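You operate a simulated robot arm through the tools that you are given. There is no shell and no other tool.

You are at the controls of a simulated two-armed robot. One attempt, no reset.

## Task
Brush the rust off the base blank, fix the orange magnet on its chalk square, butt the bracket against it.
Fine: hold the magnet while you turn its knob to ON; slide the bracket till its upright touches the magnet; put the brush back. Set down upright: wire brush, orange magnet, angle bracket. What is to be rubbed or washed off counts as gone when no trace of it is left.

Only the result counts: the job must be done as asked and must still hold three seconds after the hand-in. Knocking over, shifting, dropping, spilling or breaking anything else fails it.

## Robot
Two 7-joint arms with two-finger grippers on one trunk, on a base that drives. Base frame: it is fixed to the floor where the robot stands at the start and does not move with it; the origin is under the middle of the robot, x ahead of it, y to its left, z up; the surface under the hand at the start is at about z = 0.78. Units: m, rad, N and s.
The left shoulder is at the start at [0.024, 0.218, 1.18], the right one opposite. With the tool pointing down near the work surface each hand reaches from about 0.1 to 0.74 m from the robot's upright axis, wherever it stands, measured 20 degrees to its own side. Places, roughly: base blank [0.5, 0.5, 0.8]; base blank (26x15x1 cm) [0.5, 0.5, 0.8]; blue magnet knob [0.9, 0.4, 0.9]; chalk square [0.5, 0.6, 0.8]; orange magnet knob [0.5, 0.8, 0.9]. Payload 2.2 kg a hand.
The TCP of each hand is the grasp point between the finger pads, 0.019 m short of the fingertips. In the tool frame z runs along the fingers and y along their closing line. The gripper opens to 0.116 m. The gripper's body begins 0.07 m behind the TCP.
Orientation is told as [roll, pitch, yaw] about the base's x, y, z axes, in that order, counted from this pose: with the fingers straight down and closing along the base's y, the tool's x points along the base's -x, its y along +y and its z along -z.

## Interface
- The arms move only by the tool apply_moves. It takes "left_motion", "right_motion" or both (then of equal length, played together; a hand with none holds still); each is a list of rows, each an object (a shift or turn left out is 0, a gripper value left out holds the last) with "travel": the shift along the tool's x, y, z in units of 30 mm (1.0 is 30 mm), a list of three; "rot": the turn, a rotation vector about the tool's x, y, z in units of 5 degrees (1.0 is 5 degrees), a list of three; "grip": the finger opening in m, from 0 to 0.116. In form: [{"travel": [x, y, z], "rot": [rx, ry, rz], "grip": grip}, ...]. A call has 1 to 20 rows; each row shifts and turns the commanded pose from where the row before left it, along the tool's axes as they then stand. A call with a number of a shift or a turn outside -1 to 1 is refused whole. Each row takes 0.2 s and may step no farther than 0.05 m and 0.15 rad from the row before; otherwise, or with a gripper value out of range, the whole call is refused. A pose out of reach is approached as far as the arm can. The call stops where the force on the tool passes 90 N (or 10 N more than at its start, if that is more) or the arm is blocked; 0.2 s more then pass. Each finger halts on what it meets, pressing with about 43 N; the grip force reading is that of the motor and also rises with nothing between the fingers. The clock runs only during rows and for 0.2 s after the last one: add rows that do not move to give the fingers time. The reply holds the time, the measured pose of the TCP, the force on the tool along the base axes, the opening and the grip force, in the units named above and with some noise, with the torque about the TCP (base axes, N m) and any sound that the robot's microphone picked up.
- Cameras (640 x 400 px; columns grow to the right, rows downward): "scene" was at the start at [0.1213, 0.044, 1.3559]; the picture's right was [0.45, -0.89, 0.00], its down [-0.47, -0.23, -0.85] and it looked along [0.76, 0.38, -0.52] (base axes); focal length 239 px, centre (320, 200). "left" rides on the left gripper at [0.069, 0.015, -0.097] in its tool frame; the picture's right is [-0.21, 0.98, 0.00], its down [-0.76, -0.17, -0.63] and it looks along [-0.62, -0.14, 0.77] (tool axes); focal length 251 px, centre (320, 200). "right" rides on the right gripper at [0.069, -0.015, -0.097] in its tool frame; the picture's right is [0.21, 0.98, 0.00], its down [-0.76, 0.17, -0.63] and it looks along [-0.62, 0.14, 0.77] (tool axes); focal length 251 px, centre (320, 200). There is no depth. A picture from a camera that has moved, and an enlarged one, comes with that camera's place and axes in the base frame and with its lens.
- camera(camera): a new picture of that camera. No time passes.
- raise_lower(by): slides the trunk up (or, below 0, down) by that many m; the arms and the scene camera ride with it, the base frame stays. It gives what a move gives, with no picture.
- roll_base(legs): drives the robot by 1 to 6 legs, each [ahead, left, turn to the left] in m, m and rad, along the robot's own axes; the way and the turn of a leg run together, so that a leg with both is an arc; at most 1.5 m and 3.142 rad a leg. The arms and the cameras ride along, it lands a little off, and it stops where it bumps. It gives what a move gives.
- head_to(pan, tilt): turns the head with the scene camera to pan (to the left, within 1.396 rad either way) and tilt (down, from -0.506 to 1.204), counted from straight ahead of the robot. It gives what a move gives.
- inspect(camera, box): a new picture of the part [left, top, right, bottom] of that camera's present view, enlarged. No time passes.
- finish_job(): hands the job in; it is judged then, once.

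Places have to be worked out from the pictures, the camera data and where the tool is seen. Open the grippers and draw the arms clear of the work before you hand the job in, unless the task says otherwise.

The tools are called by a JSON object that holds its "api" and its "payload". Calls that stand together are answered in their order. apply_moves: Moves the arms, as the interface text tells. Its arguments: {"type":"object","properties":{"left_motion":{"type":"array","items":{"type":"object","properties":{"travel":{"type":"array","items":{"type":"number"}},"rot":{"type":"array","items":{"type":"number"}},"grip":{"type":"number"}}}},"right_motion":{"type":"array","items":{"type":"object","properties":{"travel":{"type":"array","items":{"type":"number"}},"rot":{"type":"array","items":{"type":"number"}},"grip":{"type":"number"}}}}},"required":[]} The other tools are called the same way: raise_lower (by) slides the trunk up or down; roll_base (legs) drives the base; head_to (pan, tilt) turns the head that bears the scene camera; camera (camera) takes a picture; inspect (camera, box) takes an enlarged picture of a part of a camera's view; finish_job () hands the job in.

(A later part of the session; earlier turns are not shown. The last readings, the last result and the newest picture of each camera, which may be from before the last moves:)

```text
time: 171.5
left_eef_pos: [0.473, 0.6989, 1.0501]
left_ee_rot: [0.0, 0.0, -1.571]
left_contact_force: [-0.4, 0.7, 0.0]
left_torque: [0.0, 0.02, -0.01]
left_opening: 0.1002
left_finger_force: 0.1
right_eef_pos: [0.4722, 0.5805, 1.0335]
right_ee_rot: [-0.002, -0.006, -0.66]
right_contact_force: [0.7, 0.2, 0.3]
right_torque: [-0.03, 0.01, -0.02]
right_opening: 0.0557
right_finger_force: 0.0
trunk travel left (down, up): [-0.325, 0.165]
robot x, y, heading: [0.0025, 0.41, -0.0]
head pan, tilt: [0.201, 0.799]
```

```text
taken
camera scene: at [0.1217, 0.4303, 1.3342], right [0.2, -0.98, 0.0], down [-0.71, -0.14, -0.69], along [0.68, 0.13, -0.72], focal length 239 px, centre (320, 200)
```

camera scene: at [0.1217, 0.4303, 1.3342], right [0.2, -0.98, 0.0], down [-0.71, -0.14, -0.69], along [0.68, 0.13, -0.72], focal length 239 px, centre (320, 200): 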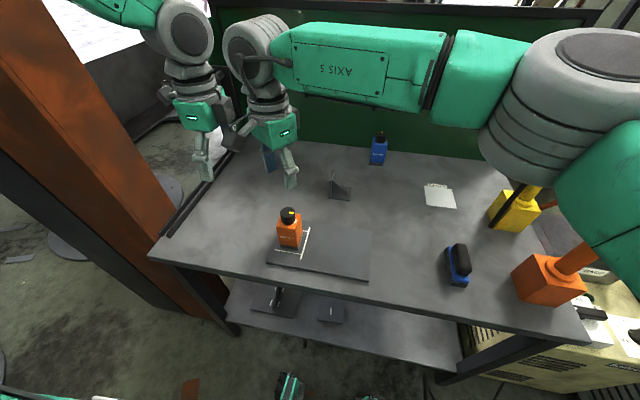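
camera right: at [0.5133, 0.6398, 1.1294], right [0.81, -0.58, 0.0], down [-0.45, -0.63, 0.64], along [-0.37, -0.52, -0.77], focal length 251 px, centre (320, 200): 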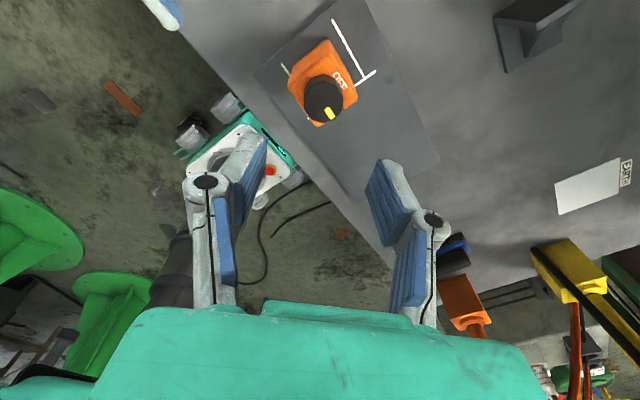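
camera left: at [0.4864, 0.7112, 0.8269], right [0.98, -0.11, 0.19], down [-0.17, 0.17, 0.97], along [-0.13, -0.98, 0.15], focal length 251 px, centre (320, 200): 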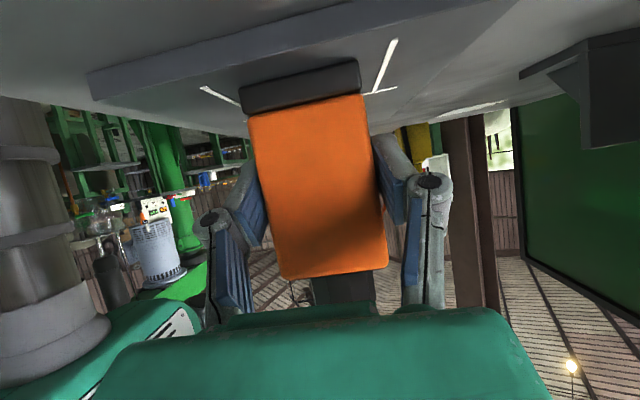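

I'll move the right hand away first, then finish the left hand's turn.

{"api": "apply_moves", "payload": {"left_motion": [{}, {}, {}, {}, {}, {}, {"rot": [0, 0, -1]}, {"rot": [0, 0, -1]}, {"rot": [0, 0, -1]}, {"rot": [0, 0, -1]}, {"rot": [0, 0, -1]}, {"rot": [0, 0, -1]}, {"rot": [0, 0, -1]}, {"rot": [0, 0, -1]}, {"rot": [0, 0, -1]}, {"rot": [0, 0, -1]}, {"rot": [0, 0, -1]}, {"rot": [0, 0, -1]}], "right_motion": [{"travel": [-0.636, -0.819, 0]}, {"travel": [-0.636, -0.819, 0]}, {"travel": [-0.636, -0.819, 0]}, {"travel": [-0.636, -0.819, 0]}, {"travel": [-0.636, -0.819, 0]}, {"travel": [-0.636, -0.819, 0]}, {"travel": [-0.636, -0.819, 0]}, {"travel": [-0.636, -0.819, 0]}, {"travel": [-0.636, -0.819, 0]}, {"rot": [0, 0, -1]}, {"rot": [0, 0, -1]}, {"rot": [0, 0, -1]}, {"rot": [0, 0, -1]}, {"rot": [0, 0, -1]}, {"rot": [0, 0, -1]}, {"rot": [0, 0, -1]}, {"rot": [0, 0, -0.56]}, {}]}}

{"api": "apply_moves", "payload": {"left_motion": [{"rot": [0, 0, -1]}, {"rot": [0, 0, -1]}, {"rot": [0, 0, -1]}, {"rot": [0, 0, -1]}, {"rot": [0, 0, -1]}, {"rot": [0, 0, -1]}, {"rot": [0, -1, 0]}, {"rot": [0, -1, 0]}, {"rot": [0, -1, 0]}, {"rot": [0, -1, 0]}, {"rot": [0, -1, 0]}, {}, {}]}}

{"api": "camera", "payload": {"camera": "scene"}}

{"api": "inspect", "payload": {"camera": "scene", "box": [310, 150, 370, 210]}}

{"api": "camera", "payload": {"camera": "left"}}

{"api": "camera", "payload": {"camera": "right"}}

```text
time: 175.3
left_eef_pos: [0.4732, 0.6977, 1.0512]
left_ee_rot: [0.0, -0.002, -0.522]
left_contact_force: [0.0, -0.9, -0.6]
left_torque: [0.04, -0.01, 0.01]
left_opening: 0.1
left_finger_force: 0.1
right_eef_pos: [0.4715, 0.2977, 1.0339]
right_ee_rot: [-0.006, -0.002, -0.001]
right_contact_force: [0.3, -0.3, -0.4]
right_torque: [0.0, 0.0, -0.01]
right_opening: 0.056
right_finger_force: 0.1
trunk travel left (down, up): [-0.325, 0.165]
robot x, y, heading: [0.0016, 0.4119, -0.007]
head pan, tilt: [0.201, 0.799]
```

```text
time: 178.1
left_eef_pos: [0.4729, 0.6985, 1.0516]
left_ee_rot: [0.0, -0.439, 0.0]
left_contact_force: [0.3, -0.3, -0.1]
left_torque: [-0.04, 0.01, -0.03]
left_opening: 0.1001
left_finger_force: 0.1
right_eef_pos: [0.4713, 0.2962, 1.0356]
right_ee_rot: [-0.004, -0.003, -0.003]
right_contact_force: [0.0, -0.7, 0.4]
right_torque: [0.03, 0.0, 0.01]
right_opening: 0.0559
right_finger_force: 0.0
trunk travel left (down, up): [-0.325, 0.165]
robot x, y, heading: [-0.001, 0.4096, -0.007]
head pan, tilt: [0.201, 0.799]
```

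```text
taken
camera scene: at [0.121, 0.426, 1.3343], right [0.2, -0.98, 0.0], down [-0.71, -0.14, -0.69], along [0.68, 0.14, -0.72], focal length 239 px, centre (320, 200)
```

scene: 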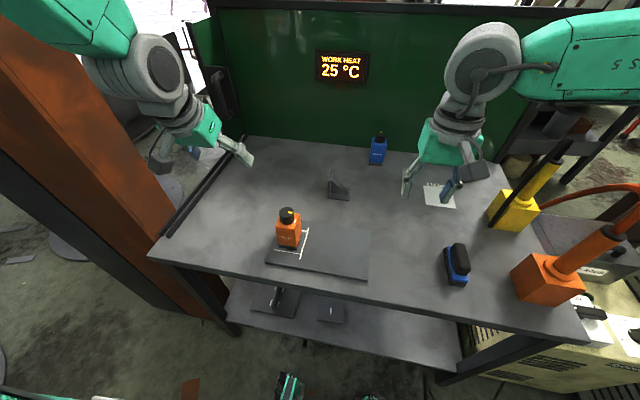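

```text
6.67 times, centred on (340, 180) of scene
camera zoom: at [0.121, 0.426, 1.3343], right [0.2, -0.98, 0.0], down [-0.71, -0.14, -0.69], along [0.68, 0.14, -0.72], focal length 1596 px, centre (187, 333)
```

zoom: 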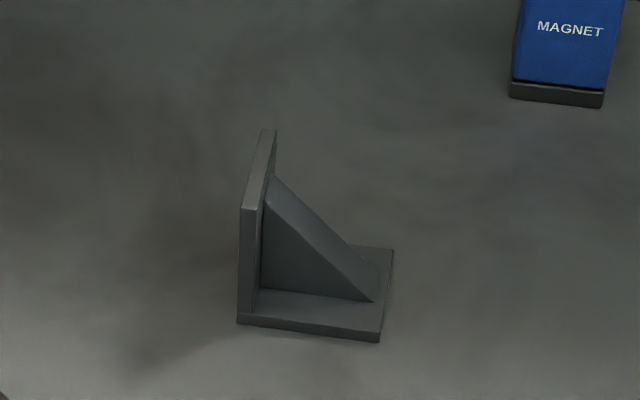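

```text
taken
camera left: at [0.368, 0.7129, 1.1091], right [0.19, 0.98, 0.09], down [0.42, -0.17, 0.89], along [0.89, -0.14, -0.44], focal length 251 px, centre (320, 200)
```

left: 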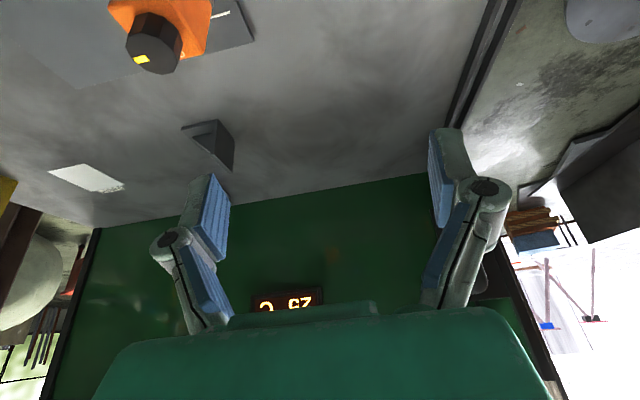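

```text
taken
camera right: at [0.4025, 0.2834, 1.1306], right [-0.21, 0.98, 0.0], down [0.76, 0.17, 0.63], along [0.62, 0.13, -0.77], focal length 251 px, centre (320, 200)
```

right: 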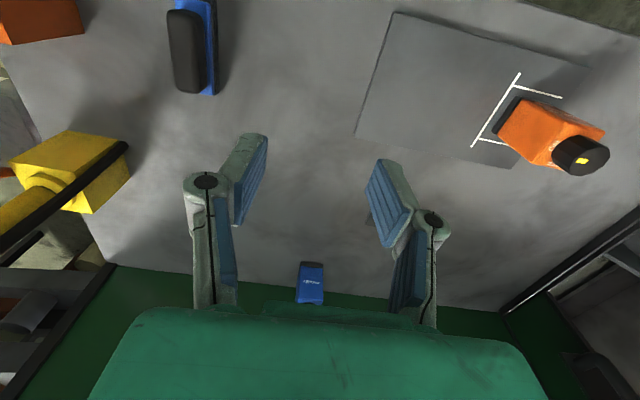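

The bracket measures: base x 0.661–0.721, y 0.441–0.511; upright (≈9 mm thick, top ≈ 0.854) on the +y side; and a thick central gusset from x ≈ 0.677 to 0.70. I'll pinch the upright at its near edge (x ≈ 0.665) with the left hand straight down, so I'm straightening it and moving over.

{"api": "apply_moves", "payload": {"left_motion": [{"rot": [0, 1, 0]}, {"rot": [0, 1, 0]}, {"rot": [0, 1, 0]}, {"rot": [0, 1, 0]}, {"rot": [0, 1, 0]}, {"travel": [-0.8, -0.8, 0.29]}, {"travel": [-0.8, -0.8, 0.29]}, {"travel": [-0.8, -0.8, 0.29]}, {"travel": [-0.8, -0.8, 0.29]}, {"travel": [-0.8, -0.8, 0.29]}, {"travel": [-0.8, -0.8, 0.29]}, {"travel": [-0.8, -0.8, 0.29]}, {"travel": [-0.8, -0.8, 0.29]}, {}, {}]}}

{"api": "camera", "payload": {"camera": "left"}}

{"api": "camera", "payload": {"camera": "scene"}}

```text
time: 181.3
left_eef_pos: [0.6637, 0.5049, 0.9816]
left_ee_rot: [0.001, -0.001, -0.001]
left_contact_force: [0.0, -0.2, 0.2]
left_torque: [-0.01, -0.03, -0.03]
left_opening: 0.0998
left_finger_force: 0.0
right_eef_pos: [0.4706, 0.2956, 1.0338]
right_ee_rot: [-0.004, -0.002, 0.0]
right_contact_force: [-0.2, 0.4, 0.5]
right_torque: [-0.01, 0.0, -0.02]
right_opening: 0.0562
right_finger_force: 0.0
trunk travel left (down, up): [-0.325, 0.165]
robot x, y, heading: [0.0011, 0.4085, -0.002]
head pan, tilt: [0.201, 0.799]
```

```text
taken
camera left: at [0.5931, 0.5193, 1.0779], right [0.21, 0.98, 0.0], down [0.76, -0.17, 0.63], along [0.62, -0.13, -0.77], focal length 251 px, centre (320, 200)
```

left: 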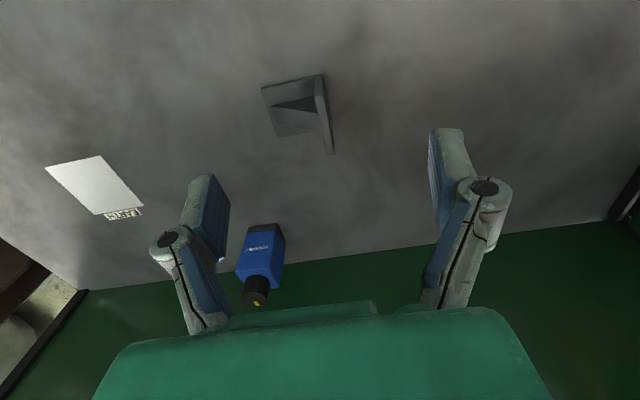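

```text
taken
camera scene: at [0.1228, 0.4249, 1.3341], right [0.2, -0.98, 0.0], down [-0.71, -0.14, -0.69], along [0.68, 0.14, -0.72], focal length 239 px, centre (320, 200)
```

scene: 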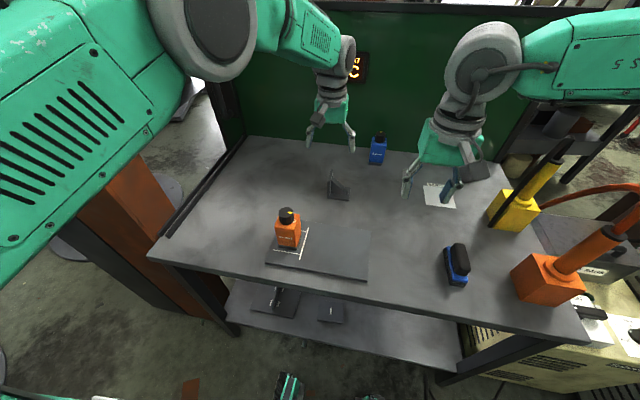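

Reach is fine. I'll zoom in on the bracket from above.

{"api": "inspect", "payload": {"camera": "left", "box": [245, 55, 355, 165]}}

```text
3.64 times, centred on (300, 110) of left
camera zoom: at [0.5931, 0.5193, 1.0779], right [0.21, 0.98, 0.0], down [0.76, -0.17, 0.63], along [0.62, -0.13, -0.77], focal length 914 px, centre (393, 527)
```

zoom: 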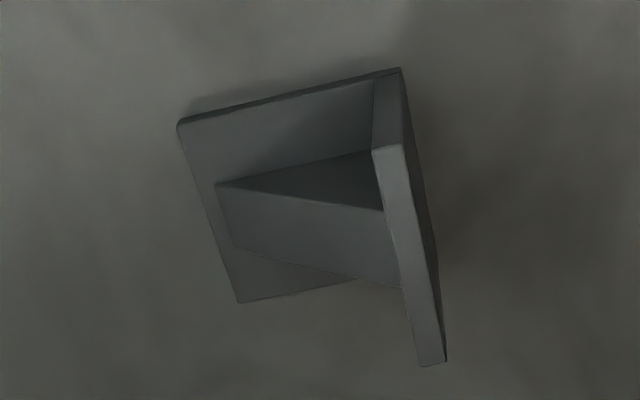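

Upright: x 0.6595–0.7187, y ≈ 0.500–0.508; gusset from x = 0.677. I'll narrow the opening to 40 mm, trim to (0.663, 0.5035), and lower to just above the top edge for a check.

{"api": "apply_moves", "payload": {"left_motion": [{"travel": [0.02, -0.05, 0.9], "grip": 0.04}, {"travel": [0, 0, 0.9]}, {"travel": [0, 0, 0.9]}, {"travel": [0, 0, 0.8]}, {}, {}]}}

{"api": "camera", "payload": {"camera": "left"}}

{"api": "inspect", "payload": {"camera": "scene", "box": [290, 120, 390, 220]}}

```text
time: 182.7
left_eef_pos: [0.666, 0.5036, 0.8751]
left_ee_rot: [0.001, -0.001, -0.001]
left_contact_force: [0.0, 0.3, 0.6]
left_torque: [-0.02, 0.01, 0.0]
left_opening: 0.04
left_finger_force: 0.1
right_eef_pos: [0.4712, 0.2959, 1.035]
right_ee_rot: [-0.003, -0.001, -0.002]
right_contact_force: [0.4, 0.6, -0.5]
right_torque: [0.03, 0.01, -0.03]
right_opening: 0.056
right_finger_force: 0.1
trunk travel left (down, up): [-0.325, 0.165]
robot x, y, heading: [-0.0042, 0.4067, -0.005]
head pan, tilt: [0.201, 0.799]
```

```text
taken
camera left: at [0.5956, 0.5183, 0.9725], right [0.21, 0.98, 0.0], down [0.76, -0.17, 0.63], along [0.62, -0.13, -0.77], focal length 251 px, centre (320, 200)
```

left: 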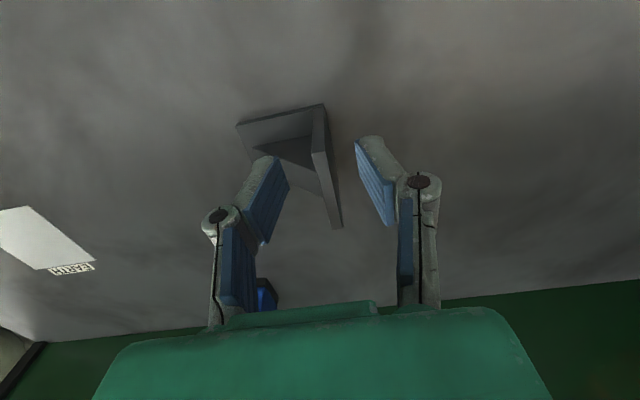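

```text
4.00 times, centred on (340, 170) of scene
camera zoom: at [0.123, 0.4243, 1.3341], right [0.2, -0.98, 0.0], down [-0.71, -0.14, -0.69], along [0.68, 0.14, -0.72], focal length 957 px, centre (240, 320)
```

zoom: 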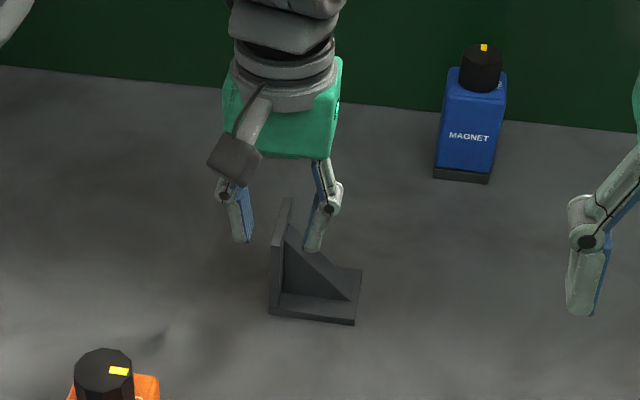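

I'll look closer at the finger–bracket alignment before going lower.

{"api": "inspect", "payload": {"camera": "left", "box": [200, 90, 440, 270]}}

```text
2.22 times, centred on (320, 180) of left
camera zoom: at [0.5956, 0.5183, 0.9725], right [0.21, 0.98, 0.0], down [0.76, -0.17, 0.63], along [0.62, -0.13, -0.77], focal length 559 px, centre (320, 244)
```

zoom: 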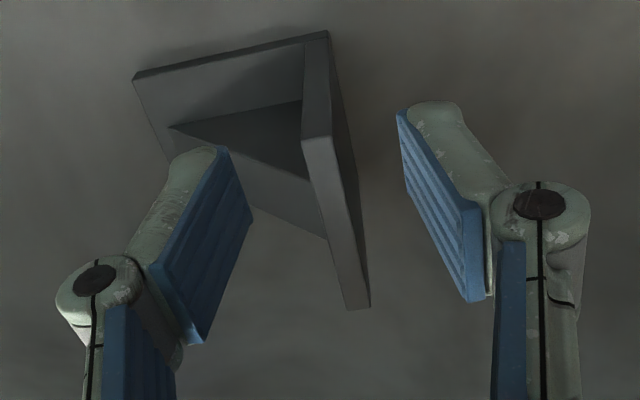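

The pads span x 0.656–0.676, and the gusset starts at 0.677, so I'll shift 3 mm toward me and descend to z ≈ 0.822.

{"api": "apply_moves", "payload": {"left_motion": [{"travel": [0.1, 0, 0.2]}, {"travel": [0, 0, 0.6]}, {"travel": [0, 0, 0.6]}, {"travel": [0, 0, 0.36]}, {}, {}]}}

{"api": "inspect", "payload": {"camera": "left", "box": [200, 90, 440, 270]}}

{"api": "inspect", "payload": {"camera": "scene", "box": [290, 120, 390, 220]}}

```text
time: 184.1
left_eef_pos: [0.6624, 0.505, 0.8242]
left_ee_rot: [0.002, -0.001, 0.0]
left_contact_force: [-1.0, 0.5, 0.0]
left_torque: [0.0, 0.02, 0.01]
left_opening: 0.0401
left_finger_force: 0.1
right_eef_pos: [0.4699, 0.2963, 1.0343]
right_ee_rot: [-0.004, -0.002, 0.0]
right_contact_force: [-0.3, -0.2, -0.1]
right_torque: [0.04, 0.0, 0.04]
right_opening: 0.0559
right_finger_force: 0.0
trunk travel left (down, up): [-0.325, 0.165]
robot x, y, heading: [0.0019, 0.4105, -0.005]
head pan, tilt: [0.201, 0.799]
```

```text
2.22 times, centred on (320, 180) of left
camera zoom: at [0.5916, 0.5185, 0.9193], right [0.21, 0.98, 0.0], down [0.76, -0.17, 0.63], along [0.62, -0.13, -0.77], focal length 559 px, centre (320, 244)
```

zoom: 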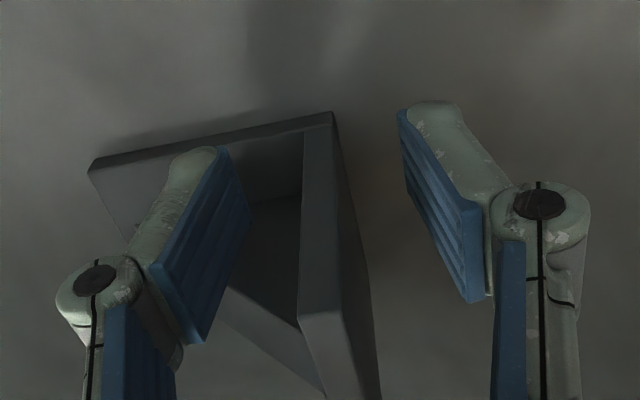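

```text
4.00 times, centred on (340, 170) of scene
camera zoom: at [0.1229, 0.4245, 1.3341], right [0.2, -0.98, 0.0], down [-0.71, -0.14, -0.69], along [0.68, 0.14, -0.72], focal length 957 px, centre (240, 320)
```

zoom: 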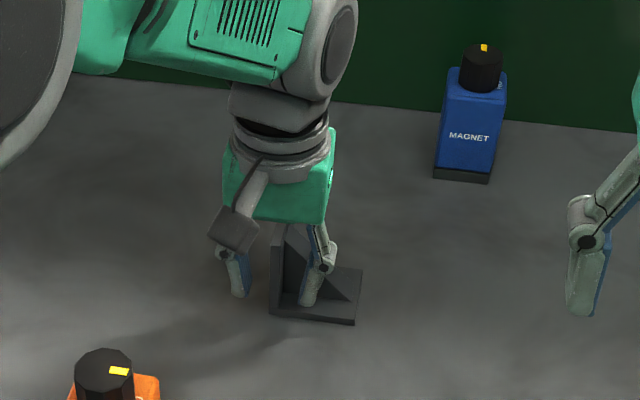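

No contact, and the pads straddle the near end of the upright. Closing.

{"api": "apply_moves", "payload": {"left_motion": [{"grip": 0.02}, {"grip": 0.0}, {}, {}, {}]}}

{"api": "inspect", "payload": {"camera": "left", "box": [200, 90, 440, 270]}}

```text
time: 185.3
left_eef_pos: [0.6621, 0.5051, 0.8225]
left_ee_rot: [0.002, 0.001, 0.0]
left_contact_force: [-0.2, -0.1, 0.8]
left_torque: [0.03, -0.11, -0.04]
left_opening: 0.0092
left_finger_force: 36.8
right_eef_pos: [0.4711, 0.2962, 1.0349]
right_ee_rot: [-0.002, 0.0, -0.002]
right_contact_force: [0.0, -0.2, 0.4]
right_torque: [-0.01, 0.02, -0.01]
right_opening: 0.0564
right_finger_force: 0.0
trunk travel left (down, up): [-0.325, 0.165]
robot x, y, heading: [0.0005, 0.4101, -0.001]
head pan, tilt: [0.201, 0.799]
```

```text
2.22 times, centred on (320, 180) of left
camera zoom: at [0.5916, 0.5187, 0.9194], right [0.21, 0.98, 0.0], down [0.76, -0.17, 0.63], along [0.62, -0.13, -0.77], focal length 559 px, centre (320, 244)
```

zoom: 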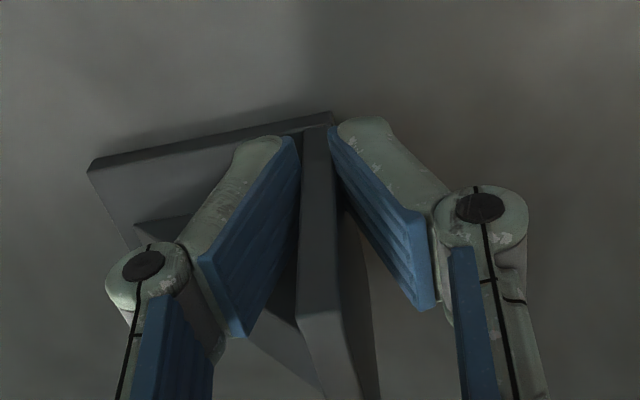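

Gripped at 9.2 mm. I'll lift slowly and check.

{"api": "apply_moves", "payload": {"left_motion": [{"travel": [0, 0, -0.2]}, {"travel": [0, 0, -0.4]}, {"travel": [0, 0, -0.6]}, {}, {}]}}

{"api": "camera", "payload": {"camera": "left"}}

{"api": "inspect", "payload": {"camera": "scene", "box": [290, 120, 390, 220]}}

```text
time: 186.5
left_eef_pos: [0.6621, 0.5035, 0.8585]
left_ee_rot: [0.002, 0.002, 0.001]
left_contact_force: [-0.3, 0.0, -5.8]
left_torque: [0.1, 0.15, -0.03]
left_opening: 0.0093
left_finger_force: 36.7
right_eef_pos: [0.4715, 0.2961, 1.0352]
right_ee_rot: [-0.004, -0.001, -0.003]
right_contact_force: [0.9, -0.2, 0.1]
right_torque: [-0.01, -0.01, 0.0]
right_opening: 0.0562
right_finger_force: 0.0
trunk travel left (down, up): [-0.325, 0.165]
robot x, y, heading: [0.0021, 0.4076, -0.004]
head pan, tilt: [0.201, 0.799]
```

```text
taken
camera left: at [0.5919, 0.5183, 0.9549], right [0.21, 0.98, 0.0], down [0.76, -0.17, 0.63], along [0.62, -0.13, -0.77], focal length 251 px, centre (320, 200)
```

left: 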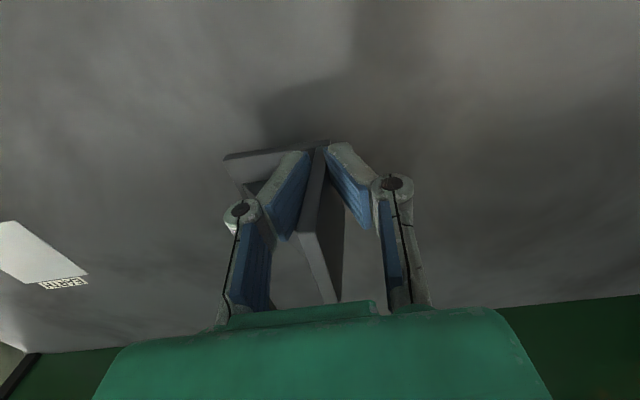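

```text
4.00 times, centred on (340, 170) of scene
camera zoom: at [0.1238, 0.4245, 1.334], right [0.2, -0.98, 0.0], down [-0.71, -0.14, -0.69], along [0.68, 0.14, -0.72], focal length 957 px, centre (240, 320)
```

zoom: 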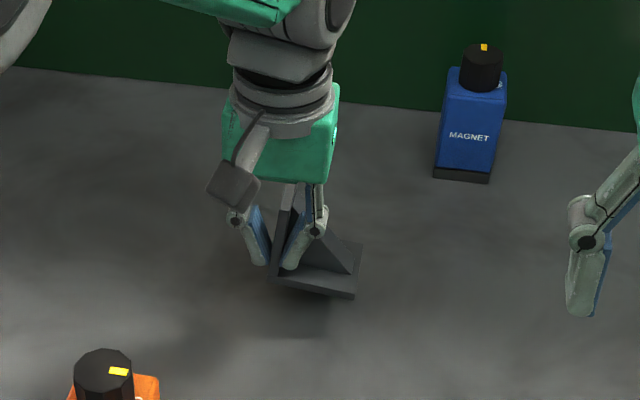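

The bracket hangs securely (5.8 N), drooping slightly. I'll raise it a bit more and carry it over the blank to about 7 cm short of the magnet.

{"api": "apply_moves", "payload": {"left_motion": [{"travel": [0, 0, -0.7]}, {"travel": [0, -0.5, 0]}, {"travel": [0, -0.5, 0]}, {"travel": [0.8, 0, 0]}, {"travel": [0.8, 0, 0]}, {"travel": [0.8, 0, 0]}, {"travel": [0.8, 0, 0]}, {"travel": [0.8, 0, 0]}, {"travel": [0.8, 0, 0]}, {"travel": [0.8, 0, 0]}, {"travel": [0.8, 0, 0]}, {"travel": [0.77, 0, 0]}, {}, {}, {}]}}

{"api": "camera", "payload": {"camera": "scene"}}

{"api": "inspect", "payload": {"camera": "scene", "box": [240, 170, 400, 290]}}

{"api": "camera", "payload": {"camera": "left"}}

{"api": "camera", "payload": {"camera": "right"}}

```text
time: 189.7
left_eef_pos: [0.4366, 0.4823, 0.86]
left_ee_rot: [-0.016, 0.058, 0.036]
left_contact_force: [0.3, -0.3, -6.3]
left_torque: [0.09, 0.1, 0.02]
left_opening: 0.0093
left_finger_force: 36.8
right_eef_pos: [0.471, 0.2966, 1.0341]
right_ee_rot: [-0.003, -0.001, -0.001]
right_contact_force: [0.7, -0.6, 0.5]
right_torque: [-0.01, 0.01, -0.02]
right_opening: 0.0559
right_finger_force: 0.0
trunk travel left (down, up): [-0.325, 0.165]
robot x, y, heading: [0.0014, 0.4085, -0.007]
head pan, tilt: [0.201, 0.799]
```

```text
taken
camera scene: at [0.1226, 0.4243, 1.3341], right [0.2, -0.98, 0.0], down [-0.71, -0.14, -0.69], along [0.68, 0.14, -0.72], focal length 239 px, centre (320, 200)
```

scene: 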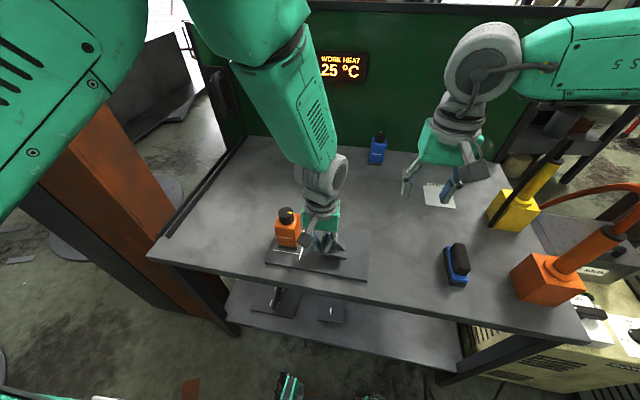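

```text
3.33 times, centred on (320, 230) of scene
camera zoom: at [0.1226, 0.4243, 1.3341], right [0.2, -0.98, 0.0], down [-0.71, -0.14, -0.69], along [0.68, 0.14, -0.72], focal length 798 px, centre (320, 100)
```

zoom: 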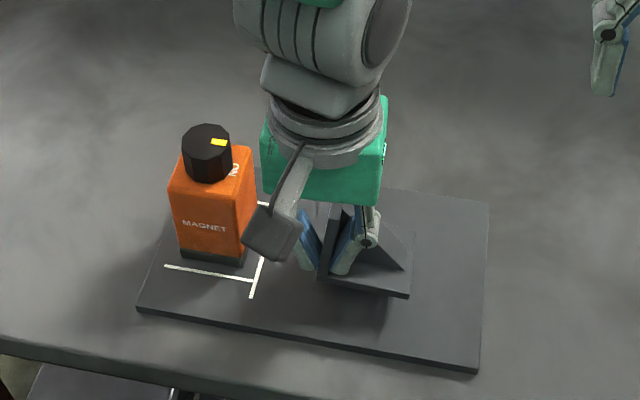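

```text
taken
camera left: at [0.3704, 0.4966, 0.9604], right [0.18, 0.98, -0.03], down [0.8, -0.13, 0.59], along [0.58, -0.13, -0.81], focal length 251 px, centre (320, 200)
```

left: 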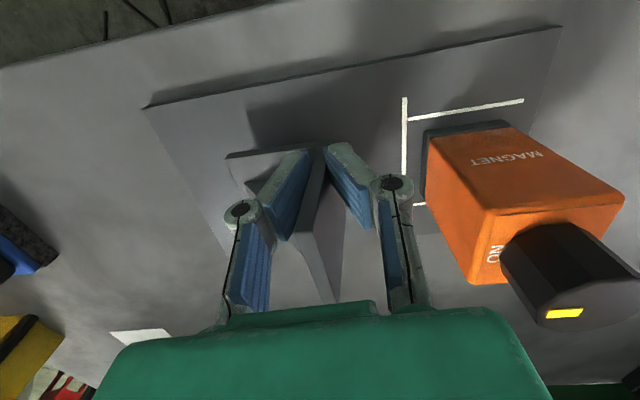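

```text
taken
camera right: at [0.403, 0.2822, 1.1303], right [-0.21, 0.98, 0.0], down [0.76, 0.17, 0.63], along [0.62, 0.13, -0.77], focal length 251 px, centre (320, 200)
```

right: 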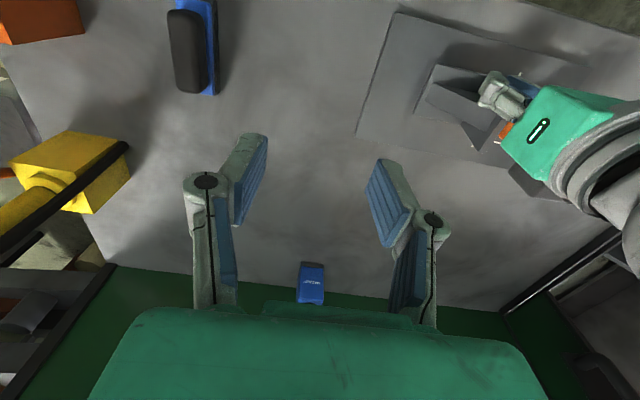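

The left hand's reading deviates from the commanded pose (pitch 0.058, z 2 cm low), so something limits the arm here. I'll wait briefly to see whether it converges.

{"api": "apply_moves", "payload": {"left_motion": [{}, {}, {}]}}

{"api": "head_to", "payload": {"pan": 0.6, "tilt": 0.6}}

{"api": "camera", "payload": {"camera": "scene"}}

```text
time: 190.5
left_eef_pos: [0.4408, 0.4815, 0.8672]
left_ee_rot: [-0.02, 0.043, 0.038]
left_contact_force: [0.0, -1.0, -5.6]
left_torque: [0.09, 0.14, 0.02]
left_opening: 0.0089
left_finger_force: 36.3
right_eef_pos: [0.4707, 0.2959, 1.0331]
right_ee_rot: [-0.004, -0.001, -0.001]
right_contact_force: [-0.3, -0.3, 0.2]
right_torque: [0.05, -0.02, 0.02]
right_opening: 0.0561
right_finger_force: 0.1
trunk travel left (down, up): [-0.325, 0.165]
robot x, y, heading: [-0.0002, 0.4069, 0.0]
head pan, tilt: [0.201, 0.799]
```

```text
time: 191.3
left_eef_pos: [0.4461, 0.483, 0.8731]
left_ee_rot: [-0.022, 0.027, 0.041]
left_contact_force: [0.0, 0.3, -6.7]
left_torque: [0.13, 0.16, -0.01]
left_opening: 0.0091
left_finger_force: 36.7
right_eef_pos: [0.4712, 0.2951, 1.0343]
right_ee_rot: [-0.002, -0.002, -0.003]
right_contact_force: [-0.3, 0.6, -0.4]
right_torque: [0.0, -0.02, -0.01]
right_opening: 0.0559
right_finger_force: 0.1
trunk travel left (down, up): [-0.325, 0.165]
robot x, y, heading: [0.0015, 0.4089, -0.005]
head pan, tilt: [0.6, 0.6]
```

```text
taken
camera scene: at [0.1168, 0.4581, 1.351], right [0.56, -0.83, 0.0], down [-0.47, -0.32, -0.82], along [0.68, 0.46, -0.57], focal length 239 px, centre (320, 200)
```

scene: 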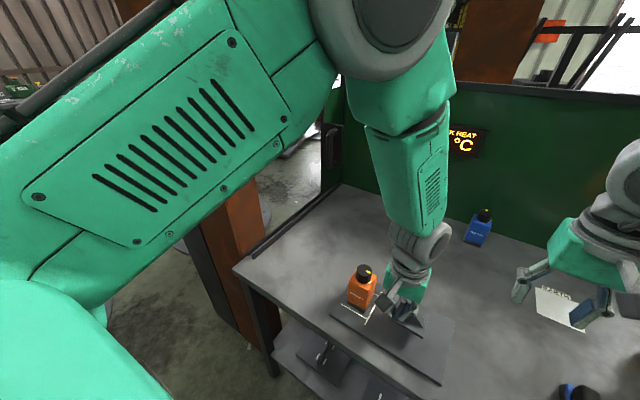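

It is converging slowly, since the arm is reconfiguring. I'll wait longer.

{"api": "apply_moves", "payload": {"left_motion": [{}, {}, {}, {}, {}, {}, {}, {}, {}, {}]}}

{"api": "apply_moves", "payload": {"left_motion": [{}, {}, {}, {}, {}, {}, {}, {}, {}, {}]}}

```text
time: 193.6
left_eef_pos: [0.4496, 0.4794, 0.8808]
left_ee_rot: [-0.032, 0.016, 0.038]
left_contact_force: [0.5, 0.9, -5.3]
left_torque: [0.09, 0.22, -0.01]
left_opening: 0.0093
left_finger_force: 36.5
right_eef_pos: [0.4717, 0.2955, 1.0334]
right_ee_rot: [-0.004, -0.001, -0.003]
right_contact_force: [-0.3, 0.1, -0.3]
right_torque: [-0.01, 0.01, -0.02]
right_opening: 0.0561
right_finger_force: 0.0
trunk travel left (down, up): [-0.325, 0.165]
robot x, y, heading: [-0.0006, 0.408, -0.004]
head pan, tilt: [0.6, 0.6]
```

```text
time: 195.8
left_eef_pos: [0.4518, 0.4802, 0.8823]
left_ee_rot: [-0.035, 0.011, 0.039]
left_contact_force: [-0.4, -0.3, -6.1]
left_torque: [0.09, 0.19, 0.02]
left_opening: 0.0093
left_finger_force: 36.5
right_eef_pos: [0.4708, 0.296, 1.0348]
right_ee_rot: [-0.003, -0.003, -0.001]
right_contact_force: [0.0, 0.2, -0.2]
right_torque: [0.02, -0.02, 0.02]
right_opening: 0.056
right_finger_force: 0.1
trunk travel left (down, up): [-0.325, 0.165]
robot x, y, heading: [-0.0018, 0.4052, 0.001]
head pan, tilt: [0.6, 0.6]
```

It settled at (0.452, 0.480) with about 2° residual yaw, which is acceptable since the later push against the magnet will square it. Lowering toward the blank.

{"api": "apply_moves", "payload": {"left_motion": [{"travel": [0, 0, 0.4]}, {"travel": [0, 0, 0.4]}, {"travel": [0, 0, 0.4]}, {}, {}, {}]}}

{"api": "head_to", "payload": {"pan": 0.15, "tilt": 0.8}}

{"api": "inspect", "payload": {"camera": "scene", "box": [240, 160, 400, 280]}}

{"api": "camera", "payload": {"camera": "right"}}

```text
time: 197.2
left_eef_pos: [0.4516, 0.4785, 0.8473]
left_ee_rot: [-0.017, 0.005, 0.028]
left_contact_force: [-0.2, 0.7, -5.2]
left_torque: [0.11, 0.17, 0.01]
left_opening: 0.0093
left_finger_force: 36.8
right_eef_pos: [0.472, 0.2949, 1.034]
right_ee_rot: [-0.003, -0.003, -0.001]
right_contact_force: [-0.7, -0.2, -0.2]
right_torque: [0.0, 0.04, 0.02]
right_opening: 0.0558
right_finger_force: 0.1
trunk travel left (down, up): [-0.325, 0.165]
robot x, y, heading: [-0.0029, 0.409, -0.008]
head pan, tilt: [0.6, 0.6]
```

```text
time: 198.1
left_eef_pos: [0.4494, 0.4787, 0.8459]
left_ee_rot: [-0.015, 0.006, 0.025]
left_contact_force: [1.3, 0.6, -6.5]
left_torque: [0.08, 0.14, -0.04]
left_opening: 0.0092
left_finger_force: 36.3
right_eef_pos: [0.4718, 0.2965, 1.0342]
right_ee_rot: [-0.002, -0.003, -0.002]
right_contact_force: [0.6, -0.2, 0.3]
right_torque: [0.01, -0.05, 0.0]
right_opening: 0.0563
right_finger_force: 0.0
trunk travel left (down, up): [-0.325, 0.165]
robot x, y, heading: [-0.0028, 0.4083, -0.007]
head pan, tilt: [0.15, 0.799]
```

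```text
3.33 times, centred on (320, 220) of scene
camera zoom: at [0.1233, 0.4203, 1.3341], right [0.15, -0.99, 0.0], down [-0.71, -0.1, -0.69], along [0.69, 0.1, -0.72], focal length 798 px, centre (320, 133)
```

zoom: 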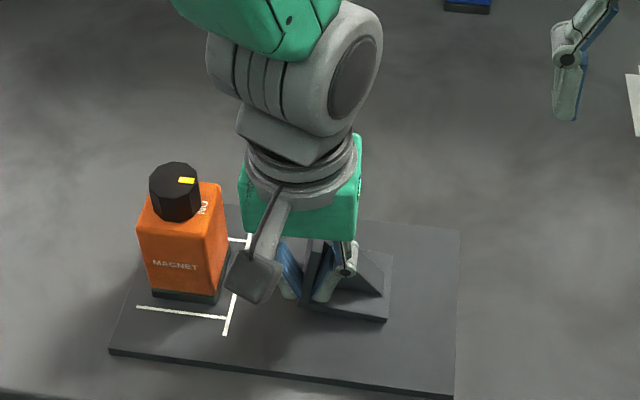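

```text
taken
camera right: at [0.4029, 0.2822, 1.1303], right [-0.21, 0.98, 0.0], down [0.76, 0.17, 0.63], along [0.62, 0.13, -0.77], focal length 251 px, centre (320, 200)
```

right: 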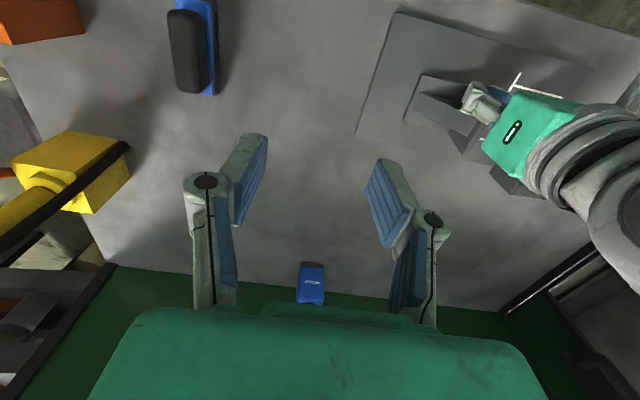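

Continuing down in small steps until the bracket touches the blank.

{"api": "apply_moves", "payload": {"left_motion": [{"travel": [0, 0, 0.15]}, {"travel": [0, 0, 0.1]}, {}, {}]}}

{"api": "apply_moves", "payload": {"left_motion": [{"travel": [0, 0, 0.08]}, {"travel": [0, 0, 0.05]}, {}, {}]}}

```text
time: 199.1
left_eef_pos: [0.4511, 0.4765, 0.8408]
left_ee_rot: [-0.017, 0.0, 0.024]
left_contact_force: [0.1, 0.9, -3.7]
left_torque: [-0.01, -0.04, 0.08]
left_opening: 0.0091
left_finger_force: 36.8
right_eef_pos: [0.4715, 0.2955, 1.0351]
right_ee_rot: [-0.004, -0.001, -0.002]
right_contact_force: [-0.7, -0.7, -0.4]
right_torque: [0.02, 0.01, 0.0]
right_opening: 0.0557
right_finger_force: 0.1
trunk travel left (down, up): [-0.325, 0.165]
robot x, y, heading: [0.0004, 0.4104, -0.003]
head pan, tilt: [0.15, 0.799]
```

```text
time: 200.1
left_eef_pos: [0.45, 0.4778, 0.8341]
left_ee_rot: [-0.012, 0.001, 0.023]
left_contact_force: [1.6, -0.5, -2.2]
left_torque: [-0.07, -0.02, -0.01]
left_opening: 0.009
left_finger_force: 36.7
right_eef_pos: [0.4709, 0.2957, 1.035]
right_ee_rot: [-0.005, -0.001, -0.001]
right_contact_force: [-0.4, -0.5, 0.0]
right_torque: [0.0, -0.01, -0.01]
right_opening: 0.056
right_finger_force: 0.0
trunk travel left (down, up): [-0.325, 0.165]
robot x, y, heading: [0.0009, 0.4095, -0.008]
head pan, tilt: [0.15, 0.799]
```

One edge is touching (load down to 2 N). A little further, then I'll check.

{"api": "apply_moves", "payload": {"left_motion": [{"travel": [0, 0, 0.05]}, {}, {}]}}

{"api": "inspect", "payload": {"camera": "scene", "box": [270, 190, 390, 280]}}

```text
time: 200.8
left_eef_pos: [0.4512, 0.4775, 0.8342]
left_ee_rot: [-0.012, 0.0, 0.024]
left_contact_force: [-0.9, 0.9, 6.1]
left_torque: [0.03, -0.44, 0.06]
left_opening: 0.0092
left_finger_force: 36.6
right_eef_pos: [0.4708, 0.2956, 1.0343]
right_ee_rot: [-0.002, -0.002, -0.003]
right_contact_force: [-0.4, 0.3, 0.9]
right_torque: [0.0, -0.02, 0.0]
right_opening: 0.0559
right_finger_force: 0.1
trunk travel left (down, up): [-0.325, 0.165]
robot x, y, heading: [0.0002, 0.4105, -0.006]
head pan, tilt: [0.15, 0.799]
```

```text
4.44 times, centred on (330, 235) of scene
camera zoom: at [0.1216, 0.4203, 1.3344], right [0.15, -0.99, 0.0], down [-0.71, -0.1, -0.69], along [0.69, 0.1, -0.72], focal length 1064 px, centre (276, 44)
```

zoom: 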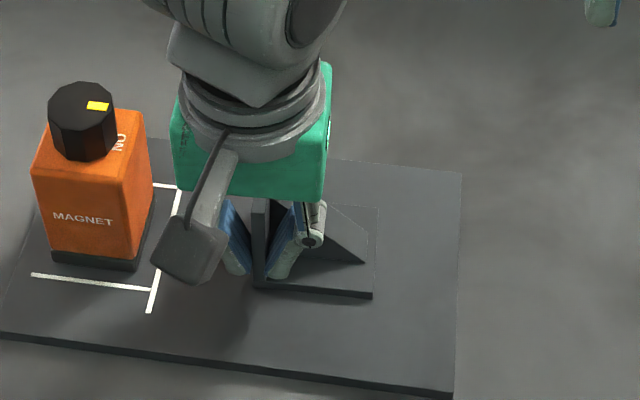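

The bracket rests on the blank (6 N). I'll release it and lift straight up, slowly.

{"api": "apply_moves", "payload": {"left_motion": [{"grip": 0.02}, {"grip": 0.04}, {}, {"travel": [0, 0, -0.4]}, {"travel": [0, 0, -0.6]}, {"travel": [0, 0, -0.8]}, {"travel": [0, 0, -0.8]}, {"travel": [0, 0, -0.8]}, {}, {}]}}

{"api": "inspect", "payload": {"camera": "scene", "box": [240, 160, 400, 280]}}

{"api": "camera", "payload": {"camera": "left"}}

```text
time: 203.1
left_eef_pos: [0.447, 0.4784, 0.9294]
left_ee_rot: [-0.021, 0.017, 0.029]
left_contact_force: [-0.1, 0.6, -1.3]
left_torque: [-0.01, 0.01, 0.01]
left_opening: 0.0399
left_finger_force: 0.1
right_eef_pos: [0.4707, 0.2956, 1.0338]
right_ee_rot: [-0.004, -0.001, -0.002]
right_contact_force: [0.5, 0.7, -0.2]
right_torque: [-0.03, 0.03, 0.0]
right_opening: 0.0561
right_finger_force: 0.0
trunk travel left (down, up): [-0.325, 0.165]
robot x, y, heading: [0.0026, 0.4112, -0.002]
head pan, tilt: [0.15, 0.799]
```

```text
3.33 times, centred on (320, 220) of scene
camera zoom: at [0.1226, 0.4202, 1.3342], right [0.15, -0.99, 0.0], down [-0.71, -0.1, -0.69], along [0.69, 0.1, -0.72], focal length 798 px, centre (320, 133)
```

zoom: 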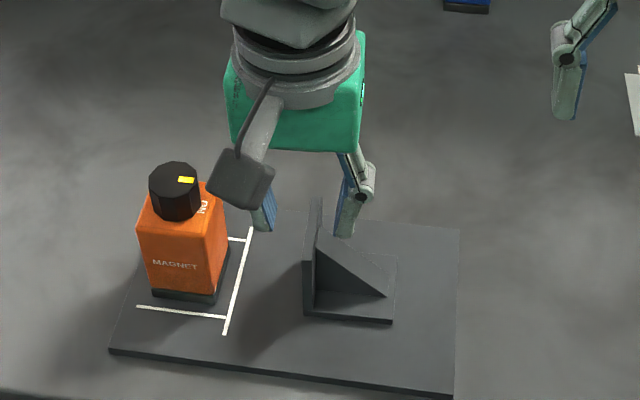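

```text
taken
camera left: at [0.3777, 0.4934, 1.0276], right [0.19, 0.98, -0.02], down [0.77, -0.13, 0.62], along [0.61, -0.13, -0.78], focal length 251 px, centre (320, 200)
```

left: 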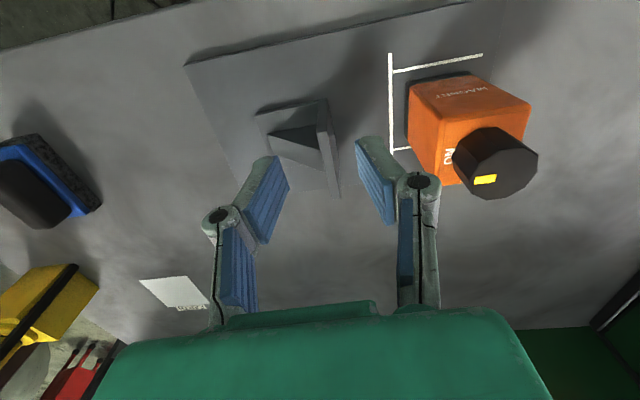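

The bracket stands upright on the blank. I'll raise the left hand and move it aside to the left.

{"api": "apply_moves", "payload": {"left_motion": [{"travel": [0, 0, -0.8]}, {"travel": [0, 0, -0.8]}, {"travel": [0, 0, -0.8]}, {"travel": [0, 0, -0.8]}, {"travel": [0, 0, -0.6]}, {"travel": [0, 0.8, 0]}, {"travel": [0, 0.8, 0]}, {"travel": [0, 0.8, 0]}, {"travel": [0, 0.8, 0]}, {"travel": [0, 0.8, 0]}, {"travel": [0, 0.8, 0]}, {"travel": [0, 0.8, 0]}, {"travel": [0, 0.8, 0]}, {"travel": [0, 0.8, 0]}, {"travel": [0, 0.8, 0]}, {}, {}]}}

{"api": "camera", "payload": {"camera": "scene"}}

{"api": "inspect", "payload": {"camera": "scene", "box": [240, 170, 380, 280]}}

{"api": "inspect", "payload": {"camera": "right", "box": [340, 0, 640, 190]}}

```text
time: 206.7
left_eef_pos: [0.4472, 0.7158, 1.0465]
left_ee_rot: [-0.002, 0.0, 0.0]
left_contact_force: [0.2, 0.1, -0.1]
left_torque: [0.01, 0.05, 0.03]
left_opening: 0.0401
left_finger_force: 0.0
right_eef_pos: [0.4703, 0.2973, 1.0334]
right_ee_rot: [-0.005, -0.001, -0.002]
right_contact_force: [0.3, 0.0, 0.0]
right_torque: [0.0, -0.01, 0.03]
right_opening: 0.0559
right_finger_force: 0.1
trunk travel left (down, up): [-0.325, 0.165]
robot x, y, heading: [0.0012, 0.4085, -0.001]
head pan, tilt: [0.15, 0.799]
```

```text
taken
camera scene: at [0.1222, 0.422, 1.3342], right [0.15, -0.99, 0.0], down [-0.71, -0.1, -0.69], along [0.69, 0.1, -0.72], focal length 239 px, centre (320, 200)
```

scene: 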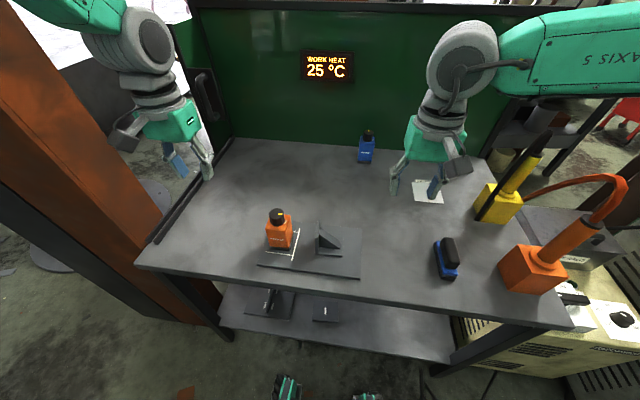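

```text
3.64 times, centred on (310, 225) of scene
camera zoom: at [0.1222, 0.422, 1.3342], right [0.15, -0.99, 0.0], down [-0.71, -0.1, -0.69], along [0.69, 0.1, -0.72], focal length 870 px, centre (356, 109)
```

zoom: 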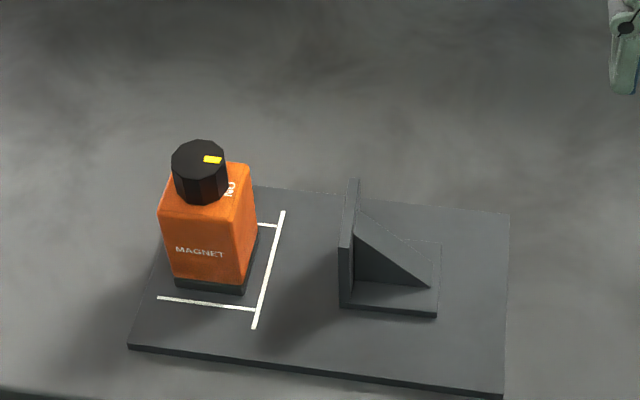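

```text
2.11 times, centred on (490, 95) of right
camera zoom: at [0.4027, 0.2834, 1.1306], right [-0.21, 0.98, 0.0], down [0.76, 0.17, 0.63], along [0.62, 0.13, -0.77], focal length 529 px, centre (-38, 421)
```

zoom: 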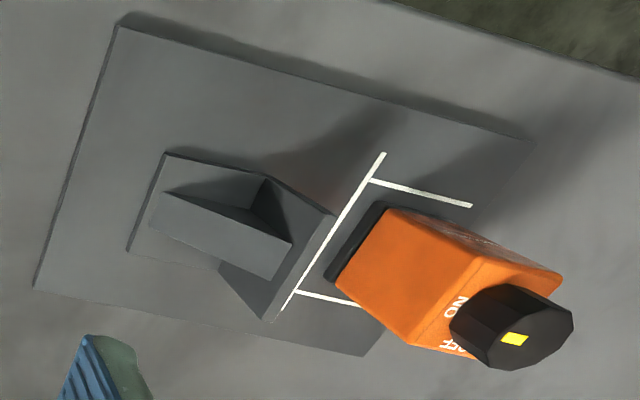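

The bracket stands at y ≈ 0.414–0.484, with about 7 cm to the magnet. I'll measure the magnet's −y face more precisely before pushing.

{"api": "inspect", "payload": {"camera": "scene", "box": [255, 200, 355, 270]}}

{"api": "inspect", "payload": {"camera": "right", "box": [450, 50, 620, 180]}}

{"api": "camera", "payload": {"camera": "left"}}

```text
5.71 times, centred on (305, 235) of scene
camera zoom: at [0.1222, 0.422, 1.3342], right [0.15, -0.99, 0.0], down [-0.71, -0.1, -0.69], along [0.69, 0.1, -0.72], focal length 1368 px, centre (406, 0)
```

zoom: 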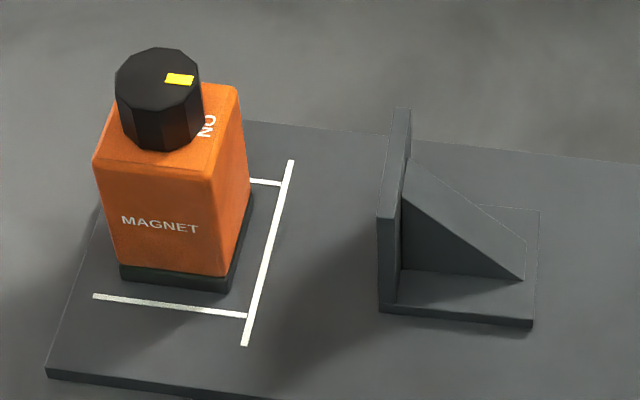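

```text
3.08 times, centred on (535, 115) of right
camera zoom: at [0.4027, 0.2834, 1.1306], right [-0.21, 0.98, 0.0], down [0.76, 0.17, 0.63], along [0.62, 0.13, -0.77], focal length 774 px, centre (-342, 462)
```

zoom: 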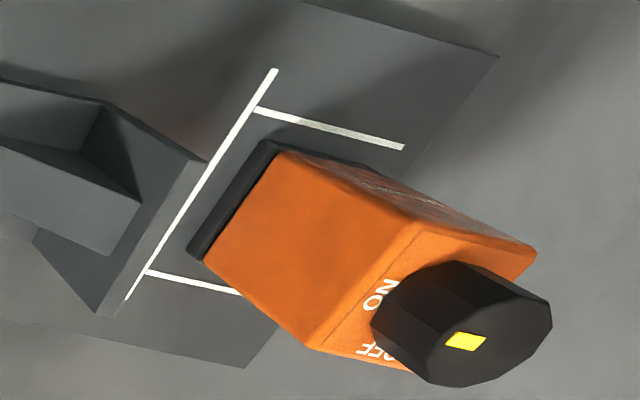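

```text
taken
camera left: at [0.3762, 0.7293, 1.1435], right [0.21, 0.98, 0.0], down [0.76, -0.17, 0.63], along [0.62, -0.14, -0.77], focal length 251 px, centre (320, 200)
```

left: 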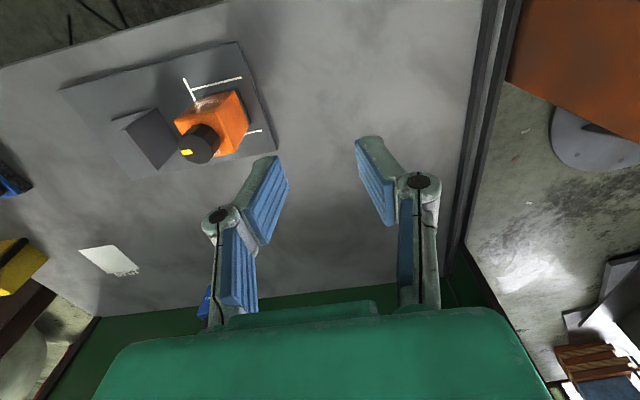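

The magnet's −y face is at y ≈ 0.5535. The bracket's upright face is at ≈ 0.484, with its −y end at ≈ 0.415 centred on x ≈ 0.479 (yaw ≈ 1.7°). I'll push it with the right hand's closed fingers, tilted 20°, low on the gusset toe, positioning behind the bracket first.

{"api": "apply_moves", "payload": {"right_motion": [{"rot": [-1, 0, 0], "grip": 0.0}, {"rot": [-1, 0, 0]}, {"rot": [-1, 0, 0]}, {"rot": [-1, 0, 0]}, {"travel": [-0.041, 0.027, 0.939]}, {"travel": [-0.041, 0.027, 0.939]}, {"travel": [-0.041, 0.027, 0.939]}, {"travel": [-0.041, 0.027, 0.939]}, {"travel": [-0.041, 0.027, 0.939]}, {"travel": [-0.041, 0.027, 0.939]}, {"travel": [-0.041, 0.027, 0.939]}, {}, {}]}}

{"api": "camera", "payload": {"camera": "right"}}

{"api": "inspect", "payload": {"camera": "scene", "box": [250, 170, 410, 290]}}

```text
time: 209.4
left_eef_pos: [0.4481, 0.7143, 1.0463]
left_ee_rot: [0.0, 0.001, 0.001]
left_contact_force: [-0.4, 0.0, -0.8]
left_torque: [0.02, -0.01, 0.0]
left_opening: 0.0402
left_finger_force: 0.0
right_eef_pos: [0.4815, 0.3689, 0.8493]
right_ee_rot: [0.344, -0.002, -0.001]
right_contact_force: [0.1, 0.1, 0.3]
right_torque: [-0.01, -0.01, 0.0]
right_opening: 0.0
right_finger_force: 28.6
trunk travel left (down, up): [-0.325, 0.165]
robot x, y, heading: [0.0008, 0.4083, -0.004]
head pan, tilt: [0.15, 0.799]
```

```text
taken
camera right: at [0.4124, 0.3228, 0.9338], right [-0.21, 0.92, 0.33], down [0.76, -0.06, 0.65], along [0.62, 0.39, -0.68], focal length 251 px, centre (320, 200)
```

right: 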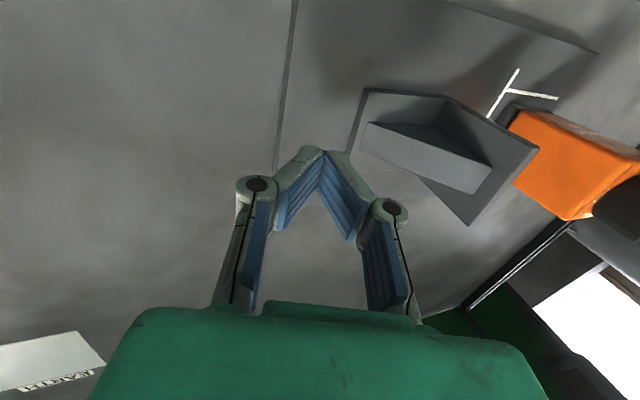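

```text
3.33 times, centred on (330, 230) of scene
camera zoom: at [0.1224, 0.4223, 1.3342], right [0.15, -0.99, 0.0], down [-0.71, -0.1, -0.69], along [0.69, 0.1, -0.72], focal length 798 px, centre (287, 100)
```

zoom: 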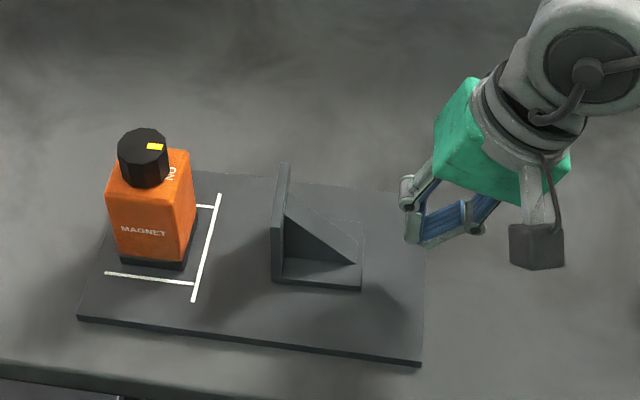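

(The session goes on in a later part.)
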